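You operate a simulated robot arm through the tools that you are given. There is no shell and no other tool. Be economical: measure what you need, move in short steps, check, and stop when the job is done.

You are at the controls of a simulated robot arm. One attempt, no reset.

TASK
Clamp the grey trim plate, push orange clips into both towers and stick a felt pad on its teal spot.
Fine: clamp it first; spare clips and pads stay where they are.
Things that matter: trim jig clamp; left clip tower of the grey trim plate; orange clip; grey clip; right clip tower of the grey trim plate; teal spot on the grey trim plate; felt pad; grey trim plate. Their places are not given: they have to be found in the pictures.

It is judged by the outcome, as a careful person would: the job done as asked, and still so three seconds after it is handed in. It fails if anything else is knocked over, pushed out of place, dropped, spilled or broken.

THE ROBOT
A 6-joint arm with a two-finger parallel gripper, fixed in place. Base frame: the origin is at the foot of the arm, x ahead of it, y to its left, z up; the work surface is at about z = 11. Readings come in mm, degrees, newtons and seconds.
With the tool pointing down near the work surface it reaches from about 140 to 580 mm from the base axis. Its first joint turns from -66.0 to 66.0 degrees. Payload 2.1 kg.
The tool frame sits at the grasp point between the pads (the TCP): z along the fingers, y along the line on which they close. The tips reach 30 mm beyond it. The gripper opens to 94 mm. The fingers are 28 mm wide and 10 mm thick; the gripper's body (50 by 96 mm) begins 55 mm behind the TCP.
Orientation is that of the tool frame in the base frame, as a unit quaternion [w, x, y, z]. With the fingers straight down and closing along the base's y, the tool's x points along the base's -x, its y along +y and its z along -z.

THE INTERFACE
- The arm moves only by the tool send_rows. Its argument "plan" is a list of rows, each a list of 7 numbers: the gripper command, from -1 (fully open) to 1 (shut), values between in proportion, then the shift along the tool's x, y, z in mm, then the turn, a rotation vector about the tool's x, y, z in degrees. In form: [[grip, dx, dy, dz, ax, ay, az], ...]. A call has 1 to 8 rows; each row is the pose to reach, as a shift and turn from the pose commanded when the call began, along the tool's axes at that moment. A row lasts 0.2 s, in which the tool goes at most 50 mm and 8.6 degrees; a call with a longer step from one row to the next is refused whole, and so is a gripper value outside its range. A pose out of reach is approached as far as the arm can. The call stops where the force on the tool passes 40 N (or 10 N more than at its start, if that is more) or the arm is blocked; 0.2 s more then pass. The fingers move at their own pace (about 72 mm/s each) and stop on an object; they squeeze with about 22 N. The grip force told is the motor's: it shows also when the fingers shut on nothing. Time passes only in rows, and 0.2 s behind the last, so rows that repeat a pose let the fingers close. The reply holds the time, the measured pose of the TCP, the force on the tool along the base axes, the opening and the grip force, in the units named above and with some noise, and new pictures: "pictures" is both (left out), scene, wrist or none.
- Cameras (640 x 400 px; columns grow to the right, rows downward): "scene" is fixed at [51.4, -365.1, 493.8]; the picture's right is [0.81, -0.59, 0.00], its down [-0.28, -0.39, -0.87] and it looks along [0.51, 0.71, -0.49] (base axes); focal length 280 px, centre (320, 200). "wrist" rides on the gripper at [-37, 0, -58] in the tool frame; the picture's right is [0.00, -1.00, 0.00], its down [0.97, 0.00, -0.24] and it looks along [0.24, 0.00, 0.97] (tool axes); focal length 218 px, centre (320, 200).
- measure_at(camera, pixels): for up to 12 pixels [column, row] of the newest picture of that camera ("zoom" is the newest enlarged one), the place [x, y, z] in the base frame of the surface seen there, good to about 3 mm. No time passes.
- enlarge(camera, box): a new picture of the part [left, top, right, bottom] of that camera's present view, enlarged. No time passes.
- finish_job(): hands the job in; it is judged then, once.

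Keep the steps short. Do not move on a guess: measure, check each grasp and each placing, and mend mistakes. In all there are 80 turns and 120 pictures (those below and enlarged ones count). Leave the gripper open and the arm clear of the work at the hand-in unless told otherwise, and finish with a single line.

The tools are called after "Emit:" by a JSON object that holds its "api" and its "payload". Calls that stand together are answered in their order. send_rows: Moves the arm, as the interface text tells. Its arguments: {"type":"object","properties":{"plan":{"type":"array","items":{"type":"array","items":{"type":"number"}}},"pictures":{"type":"string","enum":["both","scene","wrist","none"]}},"required":["plan"]} The other tools are called the same way: measure_at (camera, pixels) gives the place of the surface under pixels of a picture; enlarge (camera, box) takes an enlarged picture of a part of a camera's view; finish_job () hands the job in.

At the start:

```text
time: 0.0
eef_pos: [378.1, -65.2, 379.6]
ee_rot: [0.0, 0.0, 1.0, 0.0]
wrist_force: [-1.4, -0.1, -0.1]
opening: 93.8
grip_force: 0.1
```

scene: 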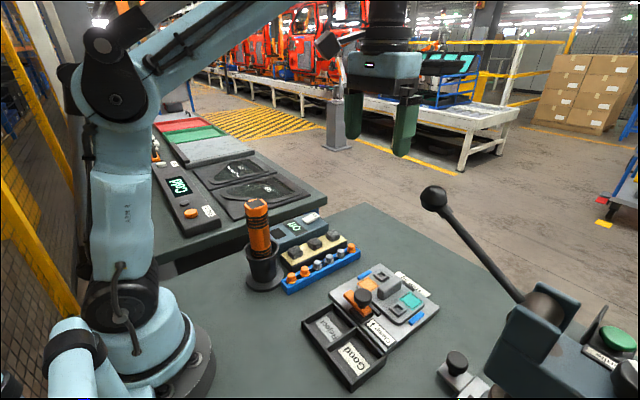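
wrist: 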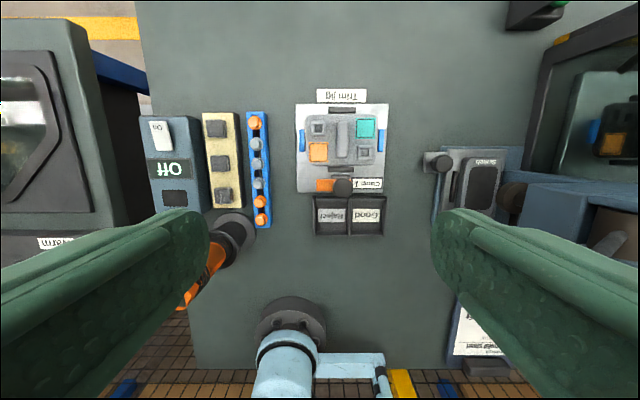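

I see the jig around wrist (342,145), a clip rack at (258,170), and a tan strip of pads at (222,160). I'll enlarge these before measuring.

Emit:
{"api": "enlarge", "payload": {"camera": "wrist", "box": [280, 80, 400, 240]}}

Emit:
{"api": "enlarge", "payload": {"camera": "scene", "box": [230, 190, 450, 390]}}

Emit:
{"api": "enlarge", "payload": {"camera": "wrist", "box": [130, 90, 290, 240]}}

```text
2.50 times, centred on (340, 160) of wrist
```

zoom: 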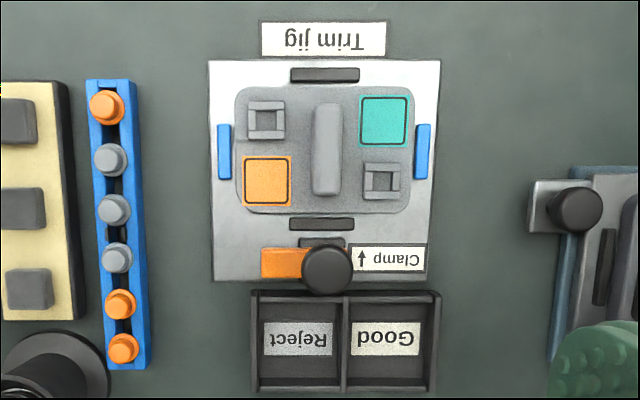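

```text
2.00 times, centred on (340, 290) of scene
```

zoom: 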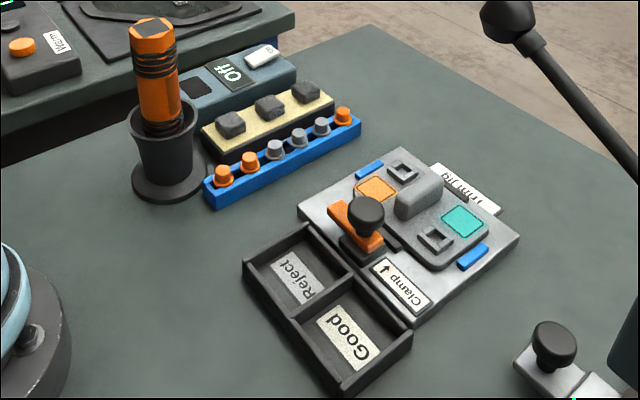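

```text
2.67 times, centred on (210, 165) of wrist
```

zoom: 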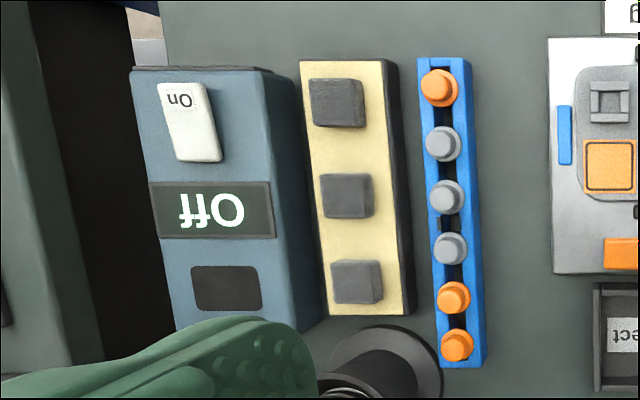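

The clamp knob sits just on the near side of the plate. I'll look closer at it and measure the main points.

Emit:
{"api": "measure_at", "payload": {"camera": "wrist", "pixels": [[342, 186], [326, 185], [318, 128], [363, 153], [366, 128], [318, 152], [342, 135], [341, 177], [374, 184], [342, 170], [310, 172], [342, 110]]}}

Emit:
{"api": "measure_at", "payload": {"camera": "zoom", "pixels": [[438, 87], [444, 143], [446, 197], [449, 248], [452, 297], [456, 344], [337, 102], [346, 195], [356, 282], [390, 240], [480, 355], [190, 120]]}}

Emit:
{"api": "enlarge", "payload": {"camera": "scene", "box": [330, 260, 450, 350]}}

Emit:
{"api": "enlarge", "payload": {"camera": "wrist", "box": [300, 160, 390, 216]}}

```text
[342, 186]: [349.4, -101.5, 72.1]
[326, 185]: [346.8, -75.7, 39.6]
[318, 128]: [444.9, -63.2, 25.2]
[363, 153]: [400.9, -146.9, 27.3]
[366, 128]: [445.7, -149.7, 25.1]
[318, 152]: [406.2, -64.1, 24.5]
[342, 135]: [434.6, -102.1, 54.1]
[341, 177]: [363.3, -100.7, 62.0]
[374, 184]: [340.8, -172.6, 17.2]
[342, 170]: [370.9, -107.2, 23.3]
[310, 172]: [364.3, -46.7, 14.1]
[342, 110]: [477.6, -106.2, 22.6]
```

```text
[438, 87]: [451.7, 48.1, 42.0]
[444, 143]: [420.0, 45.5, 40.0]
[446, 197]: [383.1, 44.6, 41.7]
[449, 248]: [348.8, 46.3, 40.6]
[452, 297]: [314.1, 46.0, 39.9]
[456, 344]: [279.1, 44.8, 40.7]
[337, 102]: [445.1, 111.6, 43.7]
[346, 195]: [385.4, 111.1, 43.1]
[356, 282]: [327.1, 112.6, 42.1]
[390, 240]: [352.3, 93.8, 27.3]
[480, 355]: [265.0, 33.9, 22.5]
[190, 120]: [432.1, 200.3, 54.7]
```

```text
4.44 times, centred on (390, 305) of scene
```

zoom: 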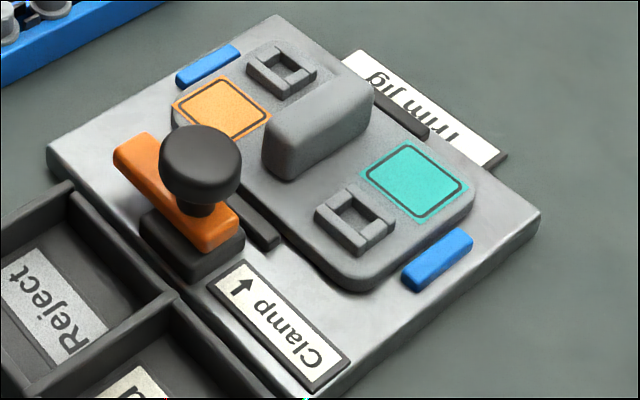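

```text
7.11 times, centred on (345, 188) of wrist
```

zoom: 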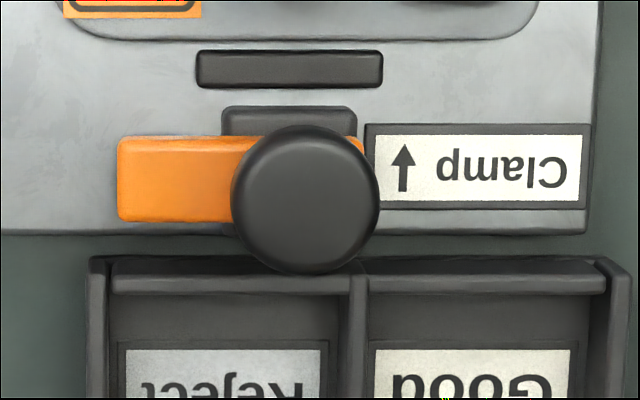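

The clamp is a swing bar (orange, pointing +y) with a round knob on its pivot at about (349,-101), top at z 72. The arrow points +x, so the bar should turn over the plate. I'll go above the knob first.

Emit:
{"api": "send_rows", "payload": {"plan": [[-0.3, 5, -6, 45, 0, 0, 0], [-0.3, 10, -12, 90, 0, 0, 0], [-0.3, 15, -20, 135, 0, 0, 0], [-0.3, 22, -28, 180, 0, 0, 0], [-0.3, 29, -36, 220, 0, 0, 0], [-0.3, 29, -36, 250, 0, 0, 0], [-0.3, 29, -36, 250, 0, 0, 0]]}}

```text
time: 1.6
eef_pos: [348.8, -101.4, 130.0]
ee_rot: [-0.001, 0.0, 1.0, 0.0]
wrist_force: [-0.6, -0.1, 0.3]
opening: 61.4
grip_force: 0.1
```

scene: 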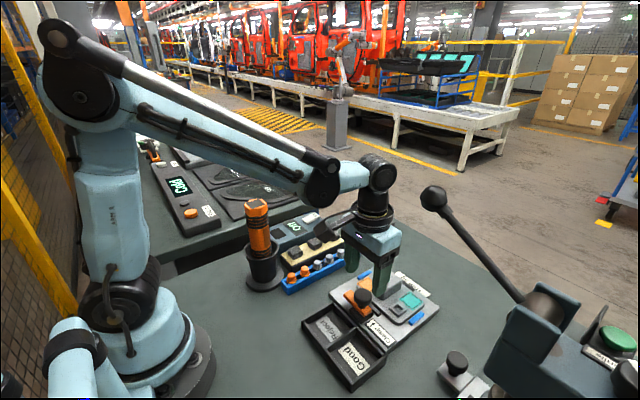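
wrist: 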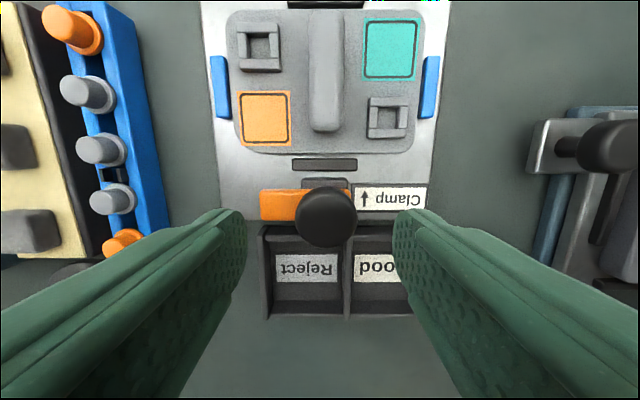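

Close view now: I'll measure the knob, bar, towers, hump and spots from here.

Emit:
{"api": "measure_at", "payload": {"camera": "wrist", "pixels": [[325, 210], [298, 212], [354, 212], [325, 190], [325, 240], [275, 205], [258, 46], [387, 117], [391, 48], [265, 118], [325, 70], [325, 165]]}}

Emit:
{"api": "measure_at", "payload": {"camera": "wrist", "pixels": [[263, 205], [318, 183], [242, 28], [275, 68], [372, 102], [404, 134], [365, 24], [417, 76], [365, 76], [417, 20], [236, 130], [340, 253]]}}

```text
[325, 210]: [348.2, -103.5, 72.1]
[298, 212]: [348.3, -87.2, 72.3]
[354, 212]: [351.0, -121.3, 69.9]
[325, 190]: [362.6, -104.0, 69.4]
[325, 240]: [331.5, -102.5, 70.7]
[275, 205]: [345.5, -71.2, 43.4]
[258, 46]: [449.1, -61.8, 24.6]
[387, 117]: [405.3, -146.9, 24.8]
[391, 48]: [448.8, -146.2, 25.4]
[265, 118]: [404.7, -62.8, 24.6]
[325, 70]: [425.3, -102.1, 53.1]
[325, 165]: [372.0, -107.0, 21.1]
```

```text
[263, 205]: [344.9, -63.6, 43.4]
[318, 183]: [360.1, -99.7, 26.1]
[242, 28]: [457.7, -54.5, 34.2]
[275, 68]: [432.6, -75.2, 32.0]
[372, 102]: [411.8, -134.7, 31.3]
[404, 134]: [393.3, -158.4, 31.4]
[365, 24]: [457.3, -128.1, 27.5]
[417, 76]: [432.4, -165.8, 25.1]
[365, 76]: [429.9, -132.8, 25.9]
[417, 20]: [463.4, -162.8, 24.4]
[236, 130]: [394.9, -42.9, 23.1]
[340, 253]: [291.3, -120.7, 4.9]
```

Knob centre is (347.5,-104), top z 72, about 34 mm wide. Next I'll lower until the tips are at z≈52 and close on it.

Emit:
{"api": "send_rows", "payload": {"plan": [[-0.3, 1, -2.5, 20, 0, 0, 0], [-0.3, 1, -2.5, 40, 0, 0, 0], [-0.3, 1, -2.5, 47, 0, 0, 0], [1, 1, -2.5, 47, 0, 0, 0], [1, 1, -2.5, 47, 0, 0, 0], [1, 1, -2.5, 47, 0, 0, 0]]}}

```text
time: 3.0
eef_pos: [347.7, -104.7, 81.4]
ee_rot: [0.0, 0.001, 1.0, -0.001]
wrist_force: [0.2, -12.0, -12.6]
opening: 35.6
grip_force: 45.5
```

scene: 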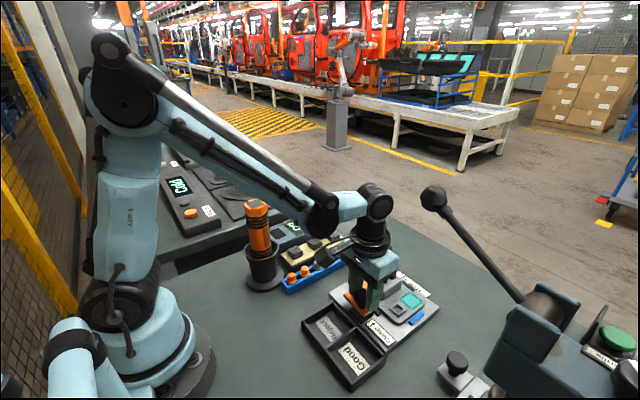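
wrist: 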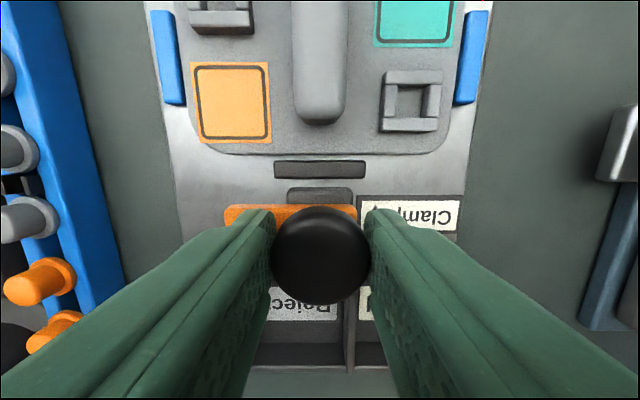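

Gripped at 35.6 mm. I'll try a +24° turn (clockwise from above) to see if the bar follows.

Emit:
{"api": "send_rows", "payload": {"plan": [[1, 0, -0.5, 0, 0, 0, 8], [1, 0, -0.5, 0, 0, 0, 16], [1, 0, -0.5, 0, 0, 0, 24]]}}

```text
time: 3.9
eef_pos: [347.0, -106.8, 80.7]
ee_rot: [-0.002, 0.209, 0.978, -0.002]
wrist_force: [1.5, -2.0, -5.1]
opening: 35.5
grip_force: 45.1
stopped in row 3: the force on the tool passed its limit (the readings are from after the stop); the commanded pose is now the measured one
```

scene: 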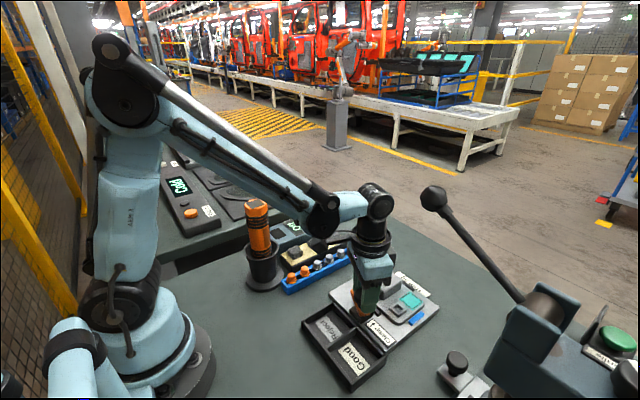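
wrist: 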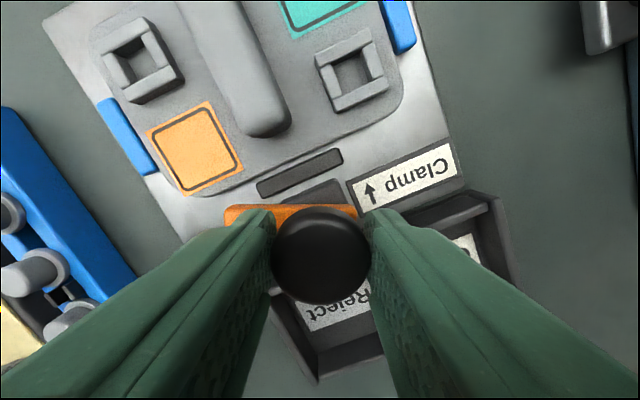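

The bar turned along with the knob, so it's a twist clamp. Forces are small now that the tool is self-centred. I'll keep turning in place.

Emit:
{"api": "send_rows", "payload": {"plan": [[1, 0, 0, 0, 0, 0, 6], [1, 0, 0, 0, 0, 0, 12], [1, 0, 0, 0, 0, 0, 18], [1, 0, 0, 0, 0, 0, 24], [1, 0, 0, 0, 0, 0, 30], [1, 0, 0, 0, 0, 0, 36]]}}

```text
time: 5.3
eef_pos: [346.8, -107.7, 80.8]
ee_rot: [-0.001, 0.503, 0.864, -0.005]
wrist_force: [-10.7, -22.1, -8.6]
opening: 35.4
grip_force: 45.0
```

scene: 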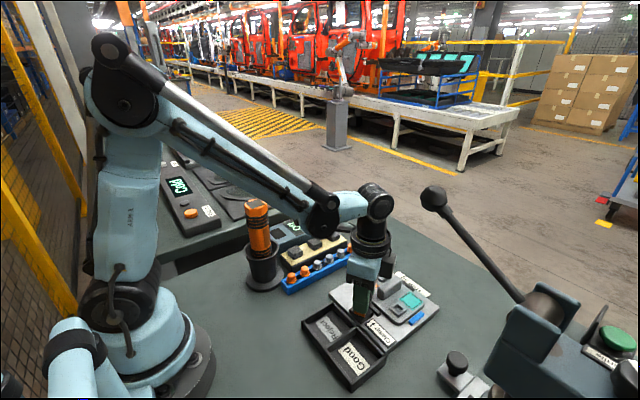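
wrist: 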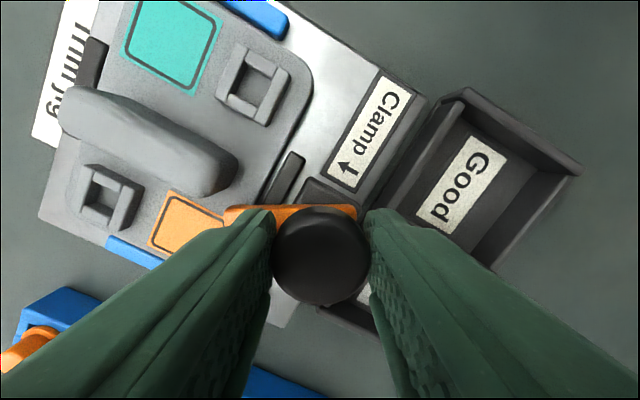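

It has turned 60° and the force (-11,-22 N) says the knob centre lies slightly toward -x/-y. I'll ease the tool that way by 2.5 mm and finish the turn.

Emit:
{"api": "send_rows", "payload": {"plan": [[1, -1, -2.3, 0, 0, 0, 0], [1, -1, -2.3, 0, 0, 0, 6], [1, -1, -2.5, 0, 0, 0, 12], [1, -1, -2.5, 0, 0, 0, 18], [1, -1, -2.5, 0, 0, 0, 24], [1, -1, -2.5, 0, 0, 0, 30]]}}

```text
time: 6.7
eef_pos: [345.3, -107.6, 81.3]
ee_rot: [-0.002, 0.708, 0.707, -0.002]
wrist_force: [-19.2, 8.5, 9.0]
opening: 35.8
grip_force: 45.1
```

scene: 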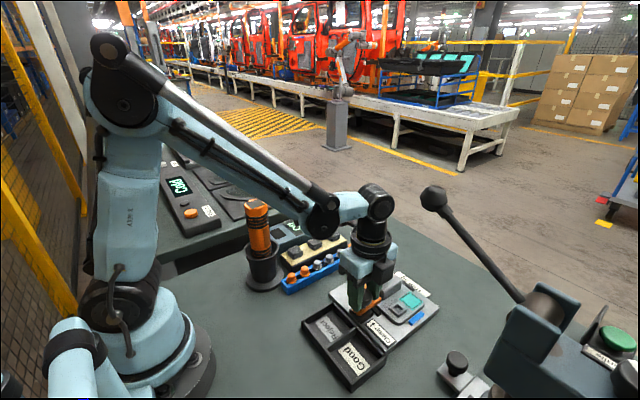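
wrist: 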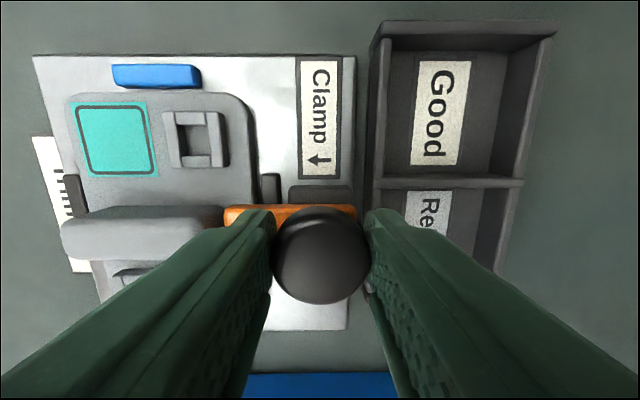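

The bar is now at 90°, pointing over the plate. I'll release gently, rise and look.

Emit:
{"api": "send_rows", "payload": {"plan": [[-0.1, 0, 0, 0, 0, 0, 0], [-0.1, 0, 0, 0, 0, 0, 0], [-0.1, 0, 0, -30, 0, 0, 0], [-0.1, 0, 0, -75, 0, 0, 0], [-0.1, 0, 0, -120, 0, 0, 0], [-0.1, 0, 0, -120, 0, 0, 0]]}}

Emit:
{"api": "enlarge", "payload": {"camera": "scene", "box": [330, 260, 450, 350]}}

```text
time: 8.1
eef_pos: [346.3, -107.3, 203.4]
ee_rot: [0.0, 0.707, 0.707, -0.002]
wrist_force: [-0.3, 0.0, -0.3]
opening: 51.7
grip_force: 0.0
```

scene: 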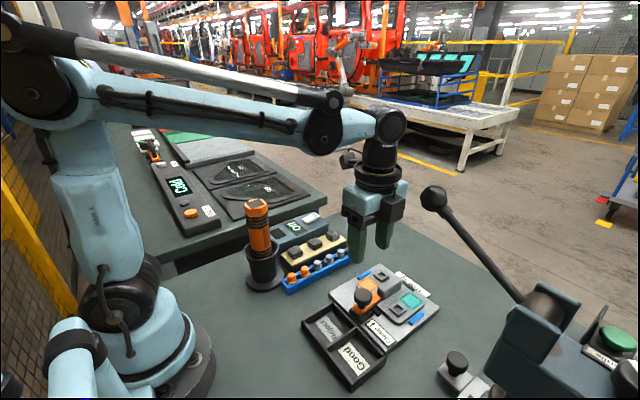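
wrist: 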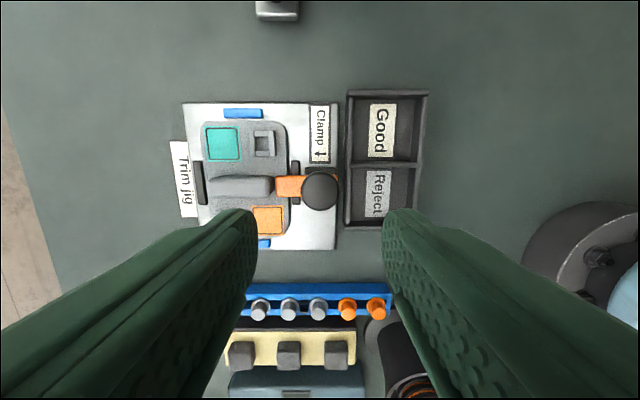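

```text
4.44 times, centred on (390, 305) of scene
```

zoom: 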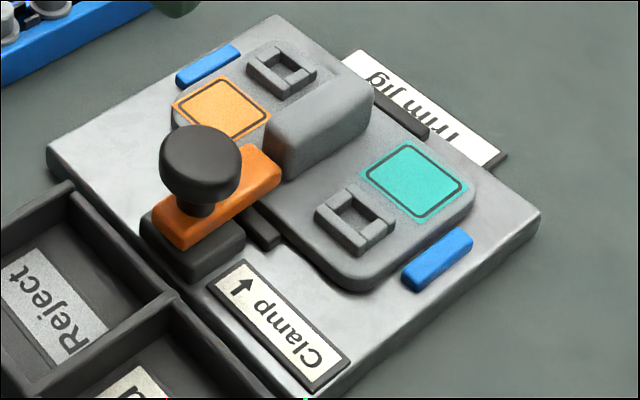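

The bar now lies across the plate edge against the hump, so the plate is clamped. Now I'll turn back to 0° and move above the clip rack near (385,46).

Emit:
{"api": "send_rows", "payload": {"plan": [[-0.1, 20, 5, 0, 0, 0, -8], [-0.1, 40, 10, 0, 0, 0, -16], [-0.1, 60, 16, 0, 0, 0, -24], [-0.1, 80, 22, 0, 0, 0, -32], [-0.1, 100, 28, 0, 0, 0, -40], [-0.1, 120, 34, 0, 0, 0, -48], [-0.1, 140, 38, 0, 0, 0, -56], [-0.1, 153, 40, 0, 0, 0, -64]], "pictures": "none"}}

Emit:
{"api": "send_rows", "payload": {"plan": [[-0.1, 0, 0, 0, 0, 0, -8], [-0.1, 0, 0, 0, 0, 0, -16], [-0.1, 0, 0, 0, 0, 0, -24], [-0.1, 0, 0, 0, 0, 0, -26], [-0.1, 0, 0, 0, 0, 0, -26]]}}

Emit:
{"api": "enlarge", "payload": {"camera": "scene", "box": [270, 215, 370, 300]}}

```text
time: 9.9
eef_pos: [386.2, 45.0, 200.1]
ee_rot: [-0.002, 0.224, 0.975, -0.002]
wrist_force: [-0.3, -0.5, -0.3]
opening: 51.7
grip_force: 0.1
```

```text
time: 11.1
eef_pos: [386.3, 44.6, 201.0]
ee_rot: [-0.002, -0.001, 1.0, -0.002]
wrist_force: [-0.5, -0.5, 0.3]
opening: 51.6
grip_force: 0.0
```

scene: 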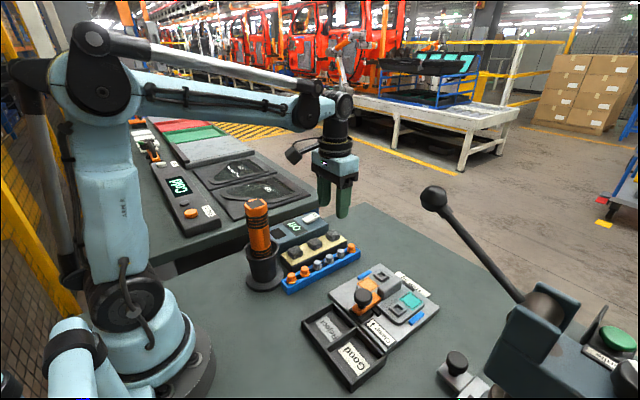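
wrist: 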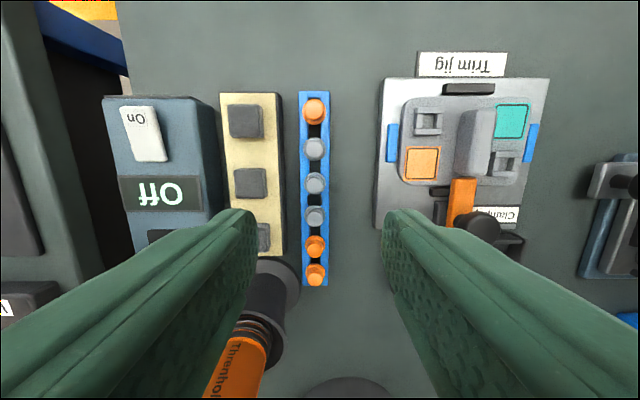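

```text
4.71 times, centred on (320, 258) of scene
```

zoom: 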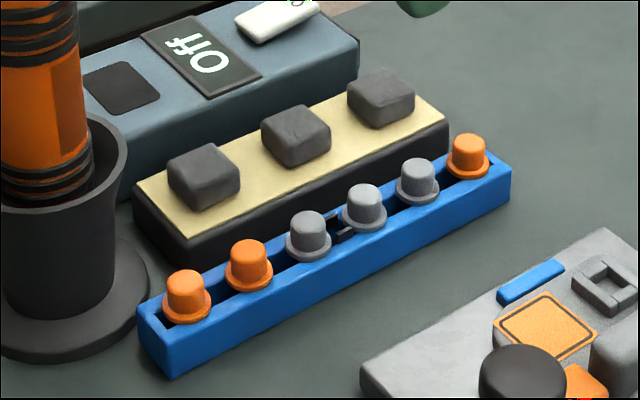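

Next I'll measure the far orange clip (zoom 468,155) and its neighbour 248,260, plus the screwdriver height.

Emit:
{"api": "measure_at", "payload": {"camera": "zoom", "pixels": [[469, 139], [468, 157], [468, 175], [250, 244], [249, 265], [249, 288], [186, 273], [448, 172], [45, 60], [200, 310]]}}

Emit:
{"api": "measure_at", "payload": {"camera": "wrist", "pixels": [[314, 105], [315, 123], [314, 240], [313, 268], [302, 95], [328, 95], [253, 330], [245, 118], [250, 182]]}}

Emit:
{"api": "measure_at", "payload": {"camera": "scene", "pixels": [[257, 201], [258, 235], [265, 270]]}}

```text
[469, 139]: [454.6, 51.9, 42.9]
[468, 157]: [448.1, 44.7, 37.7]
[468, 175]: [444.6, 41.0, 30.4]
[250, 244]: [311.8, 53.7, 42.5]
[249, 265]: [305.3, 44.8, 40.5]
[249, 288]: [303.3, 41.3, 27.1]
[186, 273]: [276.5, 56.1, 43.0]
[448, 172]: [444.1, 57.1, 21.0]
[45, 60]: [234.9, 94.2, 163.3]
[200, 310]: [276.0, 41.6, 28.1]
```

```text
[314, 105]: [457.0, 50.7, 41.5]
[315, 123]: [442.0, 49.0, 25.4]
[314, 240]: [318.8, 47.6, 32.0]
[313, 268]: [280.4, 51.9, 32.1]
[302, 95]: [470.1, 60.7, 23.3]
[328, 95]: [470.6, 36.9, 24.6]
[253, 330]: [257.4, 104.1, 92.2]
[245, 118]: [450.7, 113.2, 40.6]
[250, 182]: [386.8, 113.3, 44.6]
```

```text
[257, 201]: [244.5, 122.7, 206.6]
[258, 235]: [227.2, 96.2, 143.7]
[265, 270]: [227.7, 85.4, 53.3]
```

First clip at about (452,48.5), top z 42, flange z≈28. I'll move above it to z 100 and check centring.

Emit:
{"api": "send_rows", "payload": {"plan": [[-0.1, -30, 2, 30, 0, 0, 0], [-0.1, -66, 4, 60, 0, 0, 0], [-0.3, -66, 4, 95, 0, 0, 0], [-0.3, -66, 4, 100, 0, 0, 0], [-0.3, -66, 4, 100, 0, 0, 0]], "pictures": "wrist"}}

```text
time: 12.3
eef_pos: [452.0, 47.8, 98.9]
ee_rot: [-0.002, 0.0, 1.0, -0.002]
wrist_force: [-0.3, 0.8, -0.1]
opening: 61.1
grip_force: 0.1
```

wrist: 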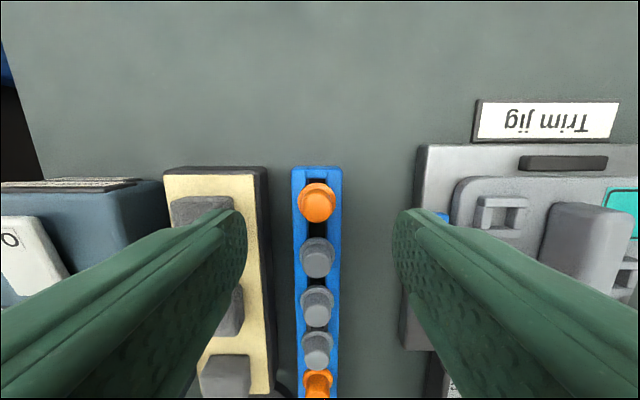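

Emit:
{"api": "measure_at", "payload": {"camera": "wrist", "pixels": [[317, 193], [317, 200], [304, 200], [330, 200], [317, 185], [317, 211], [317, 220]]}}

Emit:
{"api": "enlarge", "payload": {"camera": "wrist", "box": [280, 160, 360, 210]}}

```text
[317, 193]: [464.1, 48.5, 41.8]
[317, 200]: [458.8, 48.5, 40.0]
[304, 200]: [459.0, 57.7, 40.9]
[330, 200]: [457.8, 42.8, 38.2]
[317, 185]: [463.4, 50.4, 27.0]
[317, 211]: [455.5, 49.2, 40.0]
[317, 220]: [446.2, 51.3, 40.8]
```

```text
8.00 times, centred on (320, 185) of wrist
```

zoom: 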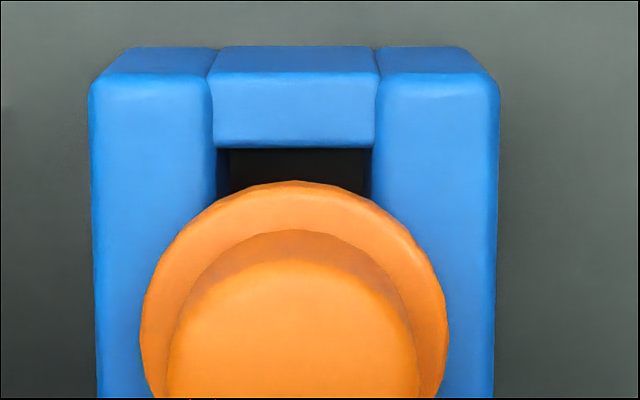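

Clip centre is about (454.5,49). I'll lower to TCP z 62 (tips at 32, just above the flange) and close.

Emit:
{"api": "send_rows", "payload": {"plan": [[-0.4, -2.5, 1, 20, 0, 0, 0], [-0.4, -2.5, 1, 36, 0, 0, 0], [-0.4, -2.5, 1, 36, 0, 0, 0], [1, -2.5, 1, 36, 0, 0, 0], [1, -2.5, 1, 36, 0, 0, 0], [1, -2.5, 1, 36, 0, 0, 0], [1, -2.5, 1, 36, 0, 0, 0]], "pictures": "wrist"}}

```text
time: 13.9
eef_pos: [453.5, 50.4, 65.4]
ee_rot: [-0.003, 0.0, 1.0, -0.001]
wrist_force: [0.5, 0.0, 0.4]
opening: 8.6
grip_force: 21.8
```

wrist: 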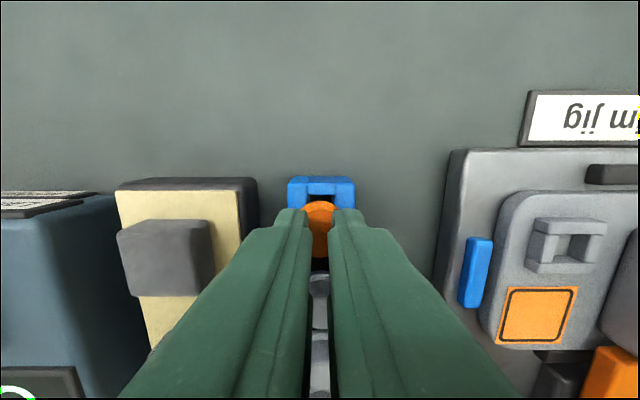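

Opening reads 8.6 mm, thinner than I estimated for the head. I'll look before lifting.

Emit:
{"api": "enlarge", "payload": {"camera": "wrist", "box": [270, 165, 370, 265]}}

Emit:
{"api": "enlarge", "payload": {"camera": "scene", "box": [290, 200, 380, 290]}}

```text
4.00 times, centred on (320, 215) of wrist
```

zoom: 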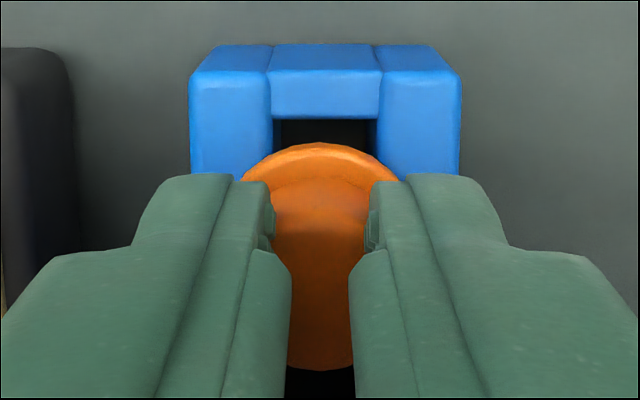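

```text
4.44 times, centred on (335, 245) of scene
```

zoom: 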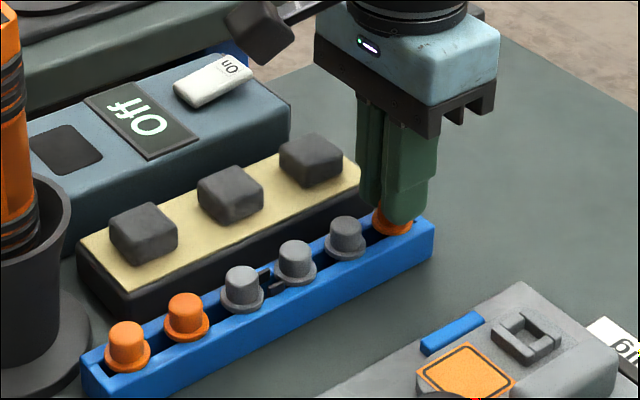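

The tips look closed around the head with the flange below. I'll lift and check.

Emit:
{"api": "send_rows", "payload": {"plan": [[1, 0, 0, -15, 0, 0, 0], [1, 0, 0, -40, 0, 0, 0], [1, 0, 0, -75, 0, 0, 0], [1, 0, 0, -75, 0, 0, 0]]}}

Emit:
{"api": "enlarge", "payload": {"camera": "scene", "box": [290, 180, 390, 290]}}

Emit:
{"api": "enlarge", "payload": {"camera": "wrist", "box": [270, 165, 370, 265]}}

```text
time: 14.9
eef_pos: [456.6, 52.3, 139.5]
ee_rot: [-0.003, 0.0, 1.0, -0.002]
wrist_force: [0.1, 0.2, 0.1]
opening: 8.9
grip_force: 22.4
```

scene: 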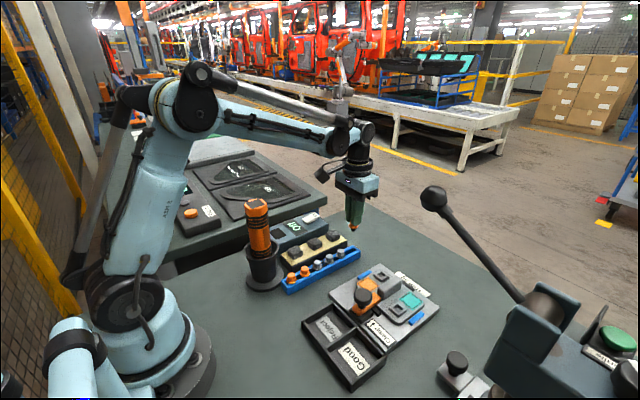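
wrist: 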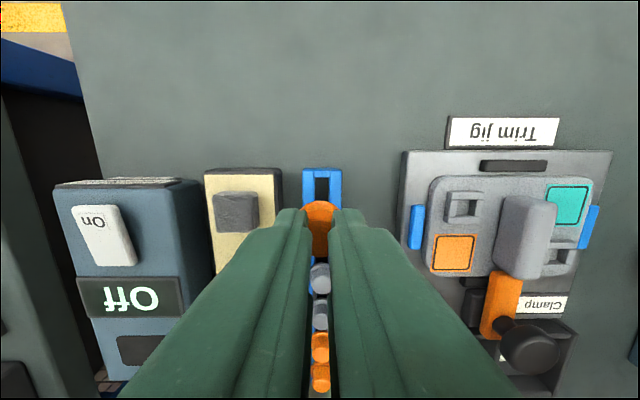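

```text
3.64 times, centred on (340, 235) of scene
```

zoom: 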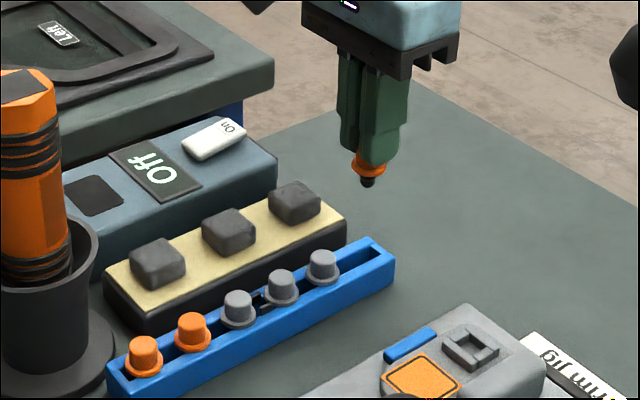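

```text
4.00 times, centred on (320, 215) of wrist
```

zoom: 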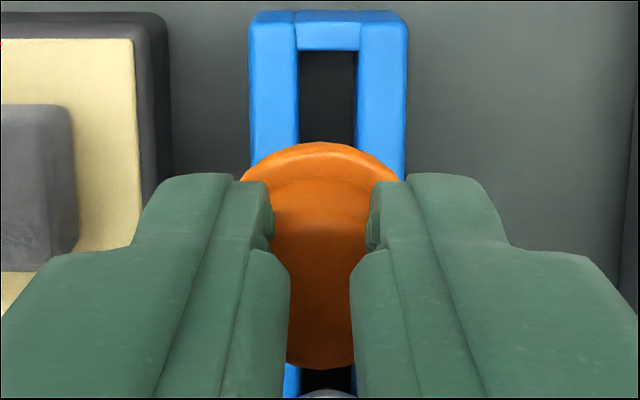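

The clip is held, stem down. I'll measure where it sits relative to the TCP.

Emit:
{"api": "measure_at", "payload": {"camera": "zoom", "pixels": [[320, 147], [320, 165], [320, 200], [320, 230], [320, 300], [320, 350], [320, 365], [255, 170], [388, 170]]}}

Emit:
{"api": "measure_at", "payload": {"camera": "scene", "pixels": [[352, 228], [355, 228], [359, 228], [354, 231], [354, 225]]}}

Emit:
{"api": "measure_at", "payload": {"camera": "wrist", "pixels": [[450, 195], [483, 195], [450, 222], [481, 222], [465, 196], [465, 208]]}}

Emit:
{"api": "enlarge", "payload": {"camera": "wrist", "box": [400, 150, 600, 275]}}

```text
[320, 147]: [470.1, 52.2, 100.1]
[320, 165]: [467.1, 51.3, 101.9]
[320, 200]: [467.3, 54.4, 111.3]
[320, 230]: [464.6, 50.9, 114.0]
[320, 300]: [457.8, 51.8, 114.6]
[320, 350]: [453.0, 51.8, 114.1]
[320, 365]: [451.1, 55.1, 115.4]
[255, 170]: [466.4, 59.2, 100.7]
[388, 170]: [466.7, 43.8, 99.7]
```

```text
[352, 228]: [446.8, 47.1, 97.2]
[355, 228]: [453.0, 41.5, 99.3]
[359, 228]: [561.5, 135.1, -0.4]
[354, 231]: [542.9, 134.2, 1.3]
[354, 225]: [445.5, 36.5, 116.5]
```

```text
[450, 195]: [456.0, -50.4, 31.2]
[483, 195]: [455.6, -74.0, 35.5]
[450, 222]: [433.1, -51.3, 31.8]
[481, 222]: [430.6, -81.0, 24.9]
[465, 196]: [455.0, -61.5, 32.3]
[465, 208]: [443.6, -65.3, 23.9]
```

```text
3.20 times, centred on (500, 212) of wrist
```

zoom: 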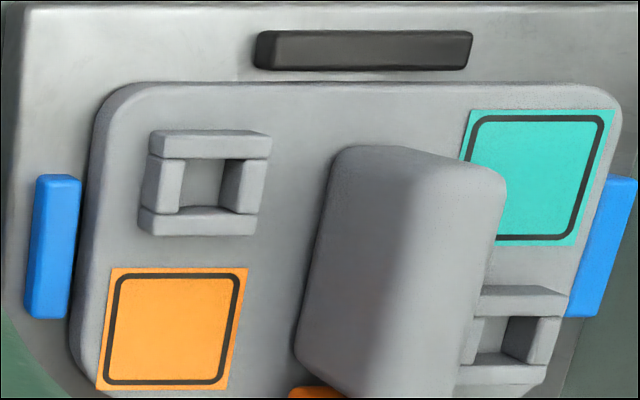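

Clip centre is about (458.5,51.8), i.e. TCP+(2,-0.5), flange bottom ≈39 below TCP. Next I'll hover short of the left tower (~(445,-64.5)) to measure its hole close up.

Emit:
{"api": "send_rows", "payload": {"plan": [[1, 10, -40, 0, 0, 0, 0], [1, 25, -80, 5, 0, 0, 0], [1, 41, -117, 15, 0, 0, 0], [1, 41, -117, 15, 0, 0, 0], [1, 41, -117, 15, 0, 0, 0]], "pictures": "wrist"}}

Emit:
{"api": "enlarge", "payload": {"camera": "wrist", "box": [270, 120, 370, 240]}}

```text
time: 16.1
eef_pos: [413.7, -67.8, 126.0]
ee_rot: [-0.002, 0.0, 1.0, -0.001]
wrist_force: [-0.3, -0.3, -0.2]
opening: 8.2
grip_force: 23.0
```

wrist: 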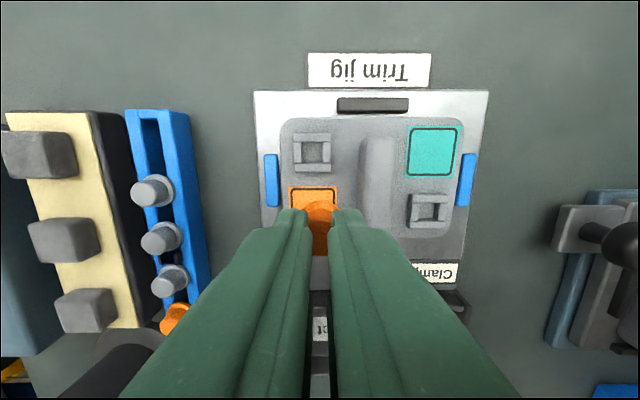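

```text
3.33 times, centred on (320, 180) of wrist
```

zoom: 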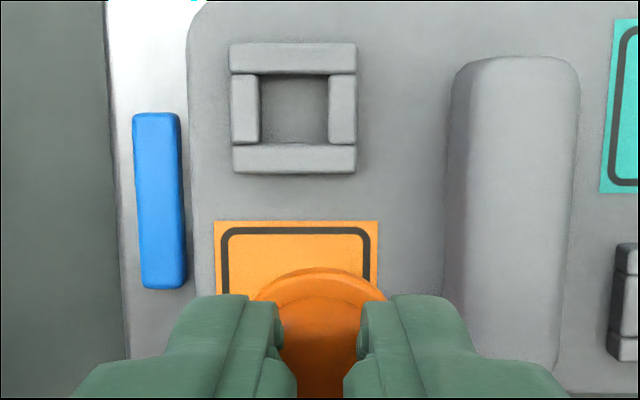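

Emit:
{"api": "measure_at", "payload": {"camera": "zoom", "pixels": [[293, 58], [294, 158], [245, 108], [341, 108], [293, 110], [240, 58], [345, 58], [345, 158], [240, 158], [320, 278], [320, 340], [320, 390]]}}

Emit:
{"api": "measure_at", "payload": {"camera": "wrist", "pixels": [[321, 206], [321, 222], [321, 240], [321, 250], [429, 211], [413, 211], [445, 212], [429, 199], [429, 223], [433, 152]]}}

Emit:
{"api": "enlarge", "payload": {"camera": "scene", "box": [330, 230, 430, 330]}}

```text
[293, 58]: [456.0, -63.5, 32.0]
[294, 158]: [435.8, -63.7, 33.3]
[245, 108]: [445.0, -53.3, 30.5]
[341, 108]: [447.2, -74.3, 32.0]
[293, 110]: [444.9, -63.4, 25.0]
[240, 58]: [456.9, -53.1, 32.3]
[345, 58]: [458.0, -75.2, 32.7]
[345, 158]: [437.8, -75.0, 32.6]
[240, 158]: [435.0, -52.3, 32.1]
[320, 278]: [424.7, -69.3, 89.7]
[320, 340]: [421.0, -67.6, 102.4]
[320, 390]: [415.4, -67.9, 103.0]
```

```text
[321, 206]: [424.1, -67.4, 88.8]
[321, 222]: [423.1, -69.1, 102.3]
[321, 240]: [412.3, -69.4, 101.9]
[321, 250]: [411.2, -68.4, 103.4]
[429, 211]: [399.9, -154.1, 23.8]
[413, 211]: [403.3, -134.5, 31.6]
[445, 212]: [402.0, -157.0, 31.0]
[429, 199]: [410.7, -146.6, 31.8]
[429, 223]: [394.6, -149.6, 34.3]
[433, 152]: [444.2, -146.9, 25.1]
```

```text
4.00 times, centred on (380, 280) of scene
```

zoom: 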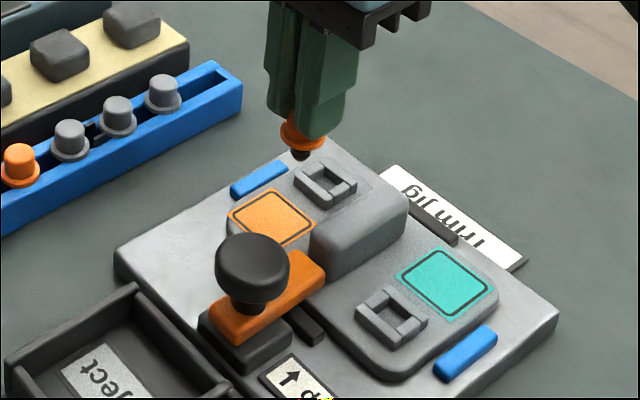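

Left tower centre is (446,-64), top z 32; right tower ≈(402.5,-146.5). Clip in hand at about (415.7,-68.4). I'll shift by (+30.3,+4.4) and hover with TCP at z 92.

Emit:
{"api": "send_rows", "payload": {"plan": [[1, -15, 2.2, 0, 0, 0, 0], [1, -30.3, 4.4, 10, 0, 0, 0], [1, -30.3, 4.4, 34, 0, 0, 0], [1, -30.3, 4.4, 34, 0, 0, 0], [1, -30.3, 4.4, 34, 0, 0, 0]], "pictures": "wrist"}}

Emit:
{"api": "enlarge", "payload": {"camera": "scene", "box": [350, 240, 410, 300]}}

Emit:
{"api": "enlarge", "payload": {"camera": "wrist", "box": [270, 160, 370, 260]}}

```text
time: 17.3
eef_pos: [444.0, -62.8, 91.0]
ee_rot: [-0.003, -0.001, 1.0, -0.002]
wrist_force: [-0.3, 1.2, -0.3]
opening: 8.6
grip_force: 21.5
```

wrist: 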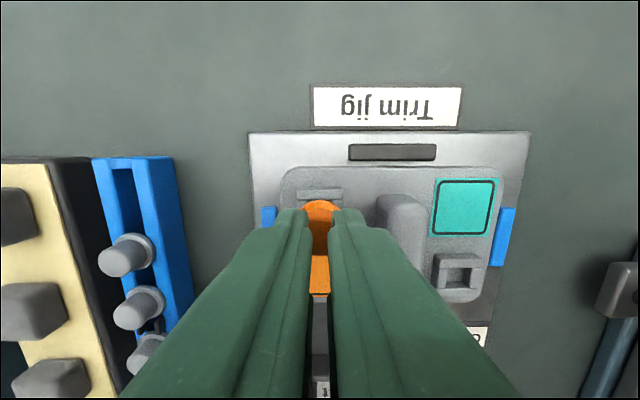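

```text
6.67 times, centred on (380, 270) of scene
```

zoom: 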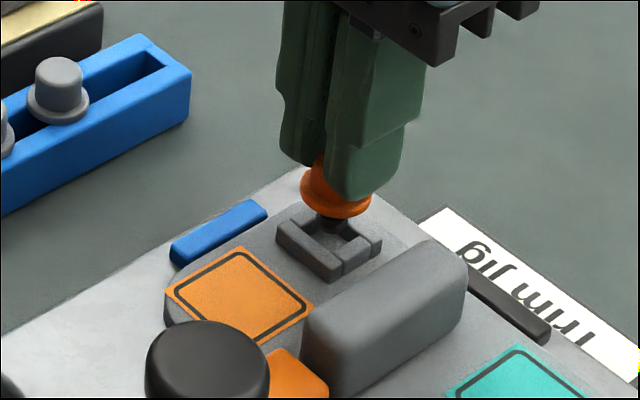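

```text
4.00 times, centred on (320, 210) of wrist
```

zoom: 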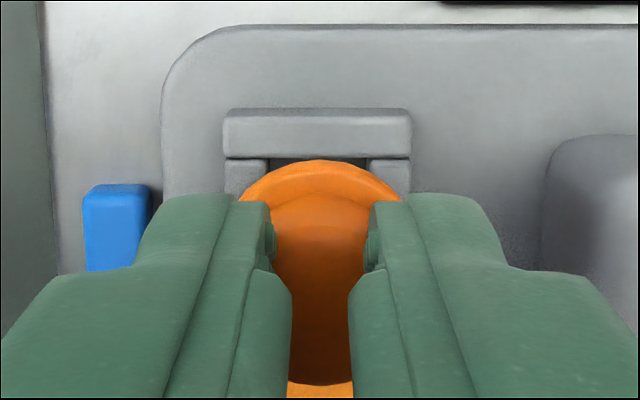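

Aligned within ~1 mm (add 1 mm in +x). I'll lower 14 mm and read the force.

Emit:
{"api": "send_rows", "payload": {"plan": [[1, -1, 0, 0, 0, 0, 0], [1, -1, 0, 5, 0, 0, 0], [1, -1, 0, 10, 0, 0, 0], [1, -1, 0, 14, 0, 0, 0], [1, -1, 0, 14, 0, 0, 0]], "pictures": "none"}}

Emit:
{"api": "enlarge", "payload": {"camera": "scene", "box": [350, 240, 410, 300]}}

```text
time: 18.5
eef_pos: [445.5, -62.6, 77.4]
ee_rot: [-0.003, 0.0, 1.0, -0.002]
wrist_force: [0.5, -1.1, 6.5]
opening: 8.4
grip_force: 21.9
```

```text
6.67 times, centred on (380, 270) of scene
```

zoom: 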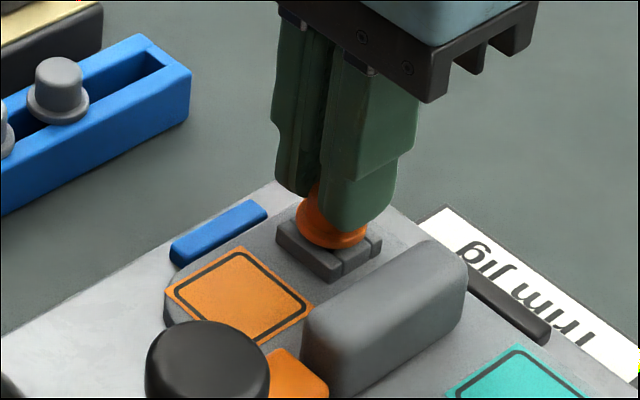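

The stem is entering (6.5 N). I'll press on in small steps until it seats.

Emit:
{"api": "send_rows", "payload": {"plan": [[1, 0, 0, 2, 0, 0, 0], [1, 0, 0, 4, 0, 0, 0], [1, 0, 0, 6, 0, 0, 0], [1, 0, 0, 8, 0, 0, 0], [1, 0, 0, 10, 0, 0, 0]], "pictures": "none"}}

Emit:
{"api": "enlarge", "payload": {"camera": "scene", "box": [350, 240, 410, 300]}}

```text
time: 19.7
eef_pos: [443.8, -63.4, 67.9]
ee_rot: [-0.001, 0.0, 1.0, -0.003]
wrist_force: [3.7, -0.7, 20.2]
opening: 13.1
grip_force: 22.0
```

```text
6.67 times, centred on (380, 270) of scene
```

zoom: 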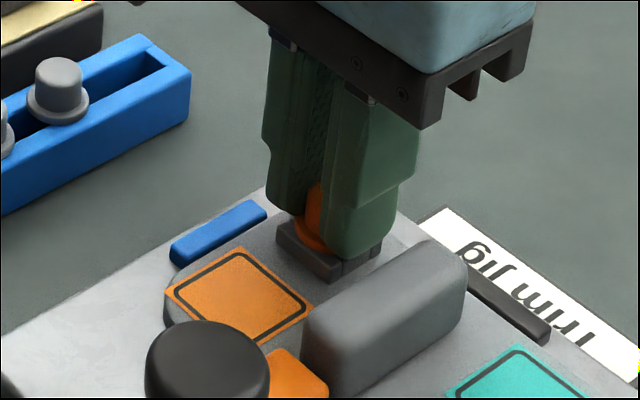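

The fingers slid onto the wide part of the head (13.1 mm) and are now near the flange. I'll press a bit more.

Emit:
{"api": "send_rows", "payload": {"plan": [[1, 0, 0, 1.5, 0, 0, 0], [1, 0, 0, 3, 0, 0, 0], [1, 0, 0, 4.5, 0, 0, 0], [1, 0, 0, 6, 0, 0, 0], [1, 0, 0, 6, 0, 0, 0]], "pictures": "none"}}

Emit:
{"api": "enlarge", "payload": {"camera": "scene", "box": [350, 240, 410, 300]}}

```text
time: 20.2
eef_pos: [444.2, -63.0, 67.8]
ee_rot: [-0.003, 0.0, 1.0, -0.002]
wrist_force: [0.1, -0.8, 15.1]
opening: 14.0
grip_force: 21.5
stopped in row 2: the force on the tool passed its limit (the readings are from after the stop); the commanded pose is now the measured one
```

```text
6.67 times, centred on (380, 270) of scene
```

zoom: 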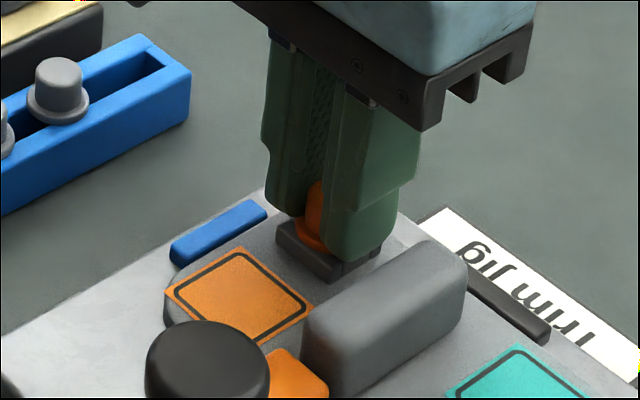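

Force limit reached, so it seems to have bottomed out. I'll open, rise and inspect.

Emit:
{"api": "send_rows", "payload": {"plan": [[-0.2, 0, 0, 0, 0, 0, 0], [-0.2, 0, 0, 0, 0, 0, 0], [-0.2, 0, 0, -30, 0, 0, 0], [-0.2, 10, 0, -70, 0, 0, 0], [-0.2, 25, 0, -90, 0, 0, 0], [-0.2, 25, 0, -90, 0, 0, 0]], "pictures": "wrist"}}

Emit:
{"api": "enlarge", "payload": {"camera": "scene", "box": [340, 250, 430, 330]}}

Emit:
{"api": "enlarge", "payload": {"camera": "wrist", "box": [270, 100, 470, 260]}}

```text
time: 21.6
eef_pos: [420.0, -64.3, 155.7]
ee_rot: [-0.003, 0.001, 1.0, -0.002]
wrist_force: [0.2, -0.2, -0.5]
opening: 56.4
grip_force: 0.0
```

wrist: 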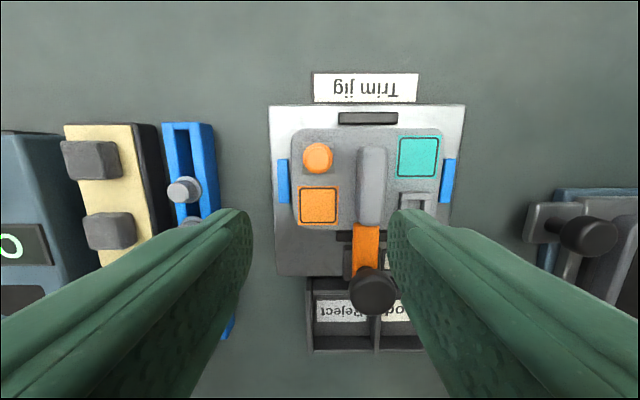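

```text
5.00 times, centred on (385, 290) of scene
```

zoom: 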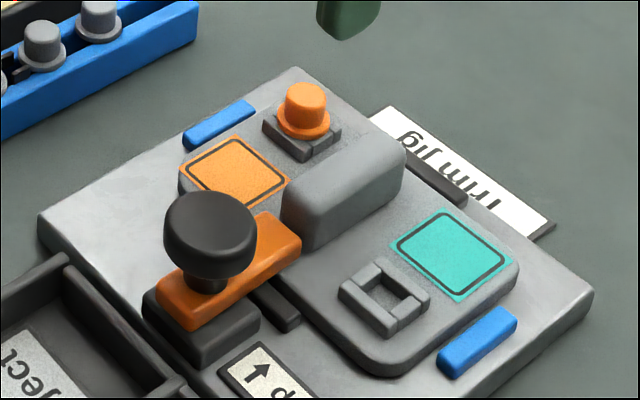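

```text
2.50 times, centred on (370, 180) of wrist
```

zoom: 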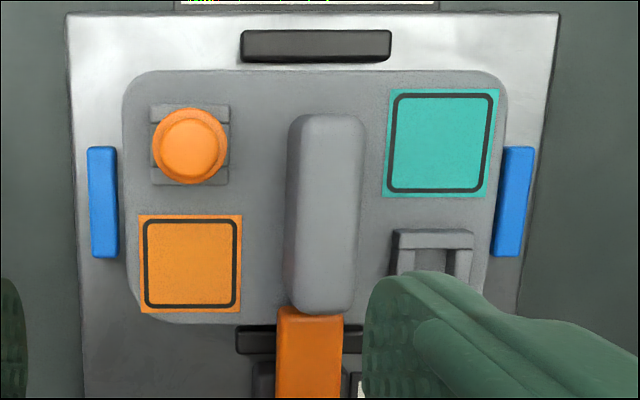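

The clip sits upright in the left tower. I'll check its heights and see whether it's down flush.

Emit:
{"api": "measure_at", "payload": {"camera": "zoom", "pixels": [[188, 135], [188, 150], [188, 181], [156, 150], [223, 150], [160, 115], [220, 115]]}}

Emit:
{"api": "enlarge", "payload": {"camera": "scene", "box": [382, 258, 422, 288]}}

```text
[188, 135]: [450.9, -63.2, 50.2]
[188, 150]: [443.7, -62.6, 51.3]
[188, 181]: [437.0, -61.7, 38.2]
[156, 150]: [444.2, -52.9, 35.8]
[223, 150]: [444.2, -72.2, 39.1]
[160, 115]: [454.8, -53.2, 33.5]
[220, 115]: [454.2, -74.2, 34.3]
```

```text
13.33 times, centred on (402, 273) of scene
```

zoom: 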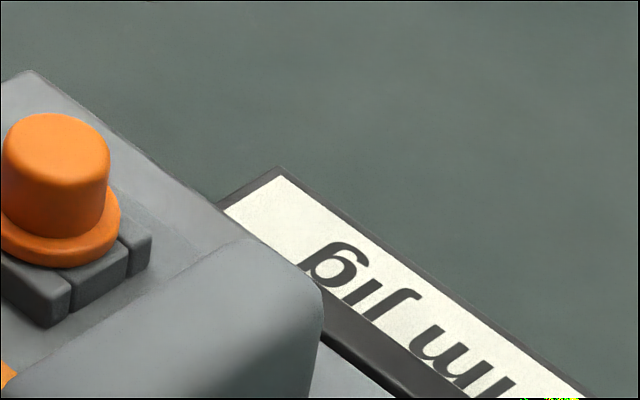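

Flange is flush (top z 51 = tower 32 + 19 mm). Now the second orange clip near (313,48). I'll hover above it.

Emit:
{"api": "send_rows", "payload": {"plan": [[-0.3, 30, 35, 0, 0, 0, 0], [-0.3, 65, 70, 0, 0, 0, 0], [-0.3, 95, 100, 10, 0, 0, 0], [-0.3, 107, 112, 35, 0, 0, 0], [-0.3, 107, 112, 55, 0, 0, 0], [-0.3, 107, 112, 55, 0, 0, 0]]}}

Emit:
{"api": "enlarge", "payload": {"camera": "wrist", "box": [270, 150, 370, 250]}}

```text
time: 23.0
eef_pos: [312.1, 47.0, 102.5]
ee_rot: [-0.003, 0.001, 1.0, -0.001]
wrist_force: [-0.4, -0.6, -0.7]
opening: 61.1
grip_force: 0.1
```

scene: 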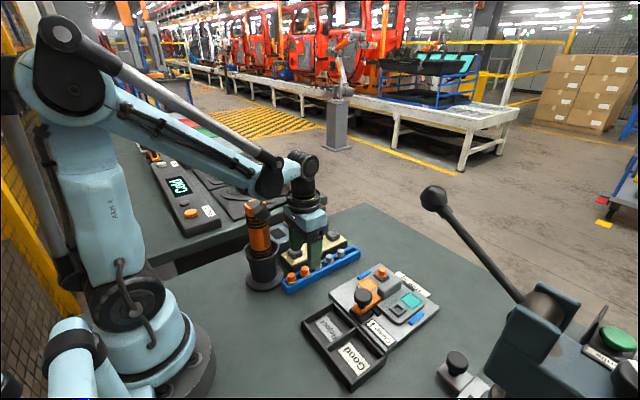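
wrist: 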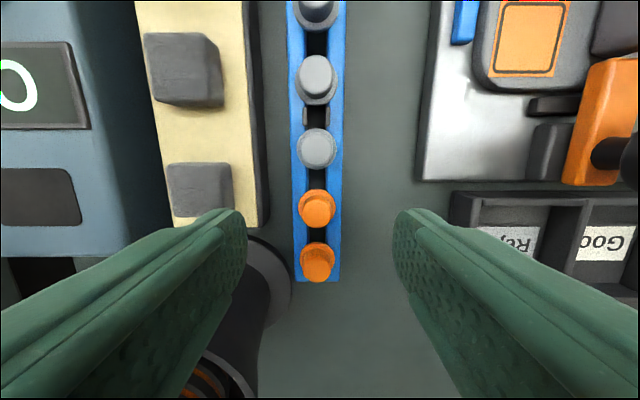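

```text
4.00 times, centred on (320, 200) of wrist
```

zoom: 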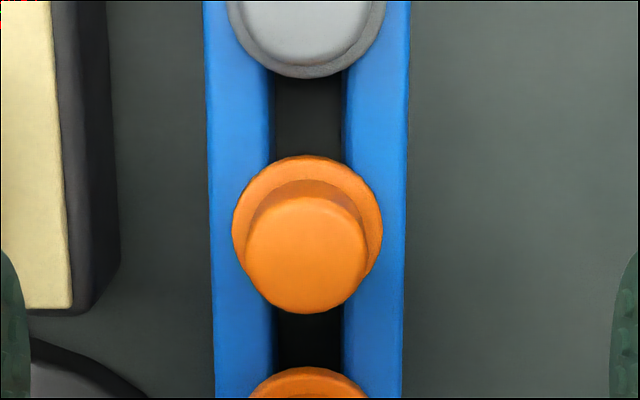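

Emit:
{"api": "measure_at", "payload": {"camera": "zoom", "pixels": [[307, 205], [307, 250], [307, 305], [255, 255], [358, 255], [307, 165], [242, 230], [374, 230]]}}

Emit:
{"api": "measure_at", "payload": {"camera": "wrist", "pixels": [[283, 270], [270, 285], [255, 300], [215, 350], [290, 285]]}}

```text
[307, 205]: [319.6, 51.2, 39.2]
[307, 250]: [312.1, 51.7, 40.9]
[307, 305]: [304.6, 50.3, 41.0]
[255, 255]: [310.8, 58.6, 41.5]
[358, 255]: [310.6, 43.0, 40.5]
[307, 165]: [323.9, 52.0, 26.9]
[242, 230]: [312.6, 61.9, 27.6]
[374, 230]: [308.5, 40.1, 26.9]
```

```text
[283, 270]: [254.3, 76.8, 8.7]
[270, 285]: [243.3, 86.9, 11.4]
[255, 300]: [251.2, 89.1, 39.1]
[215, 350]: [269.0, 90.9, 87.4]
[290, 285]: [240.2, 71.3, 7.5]
```

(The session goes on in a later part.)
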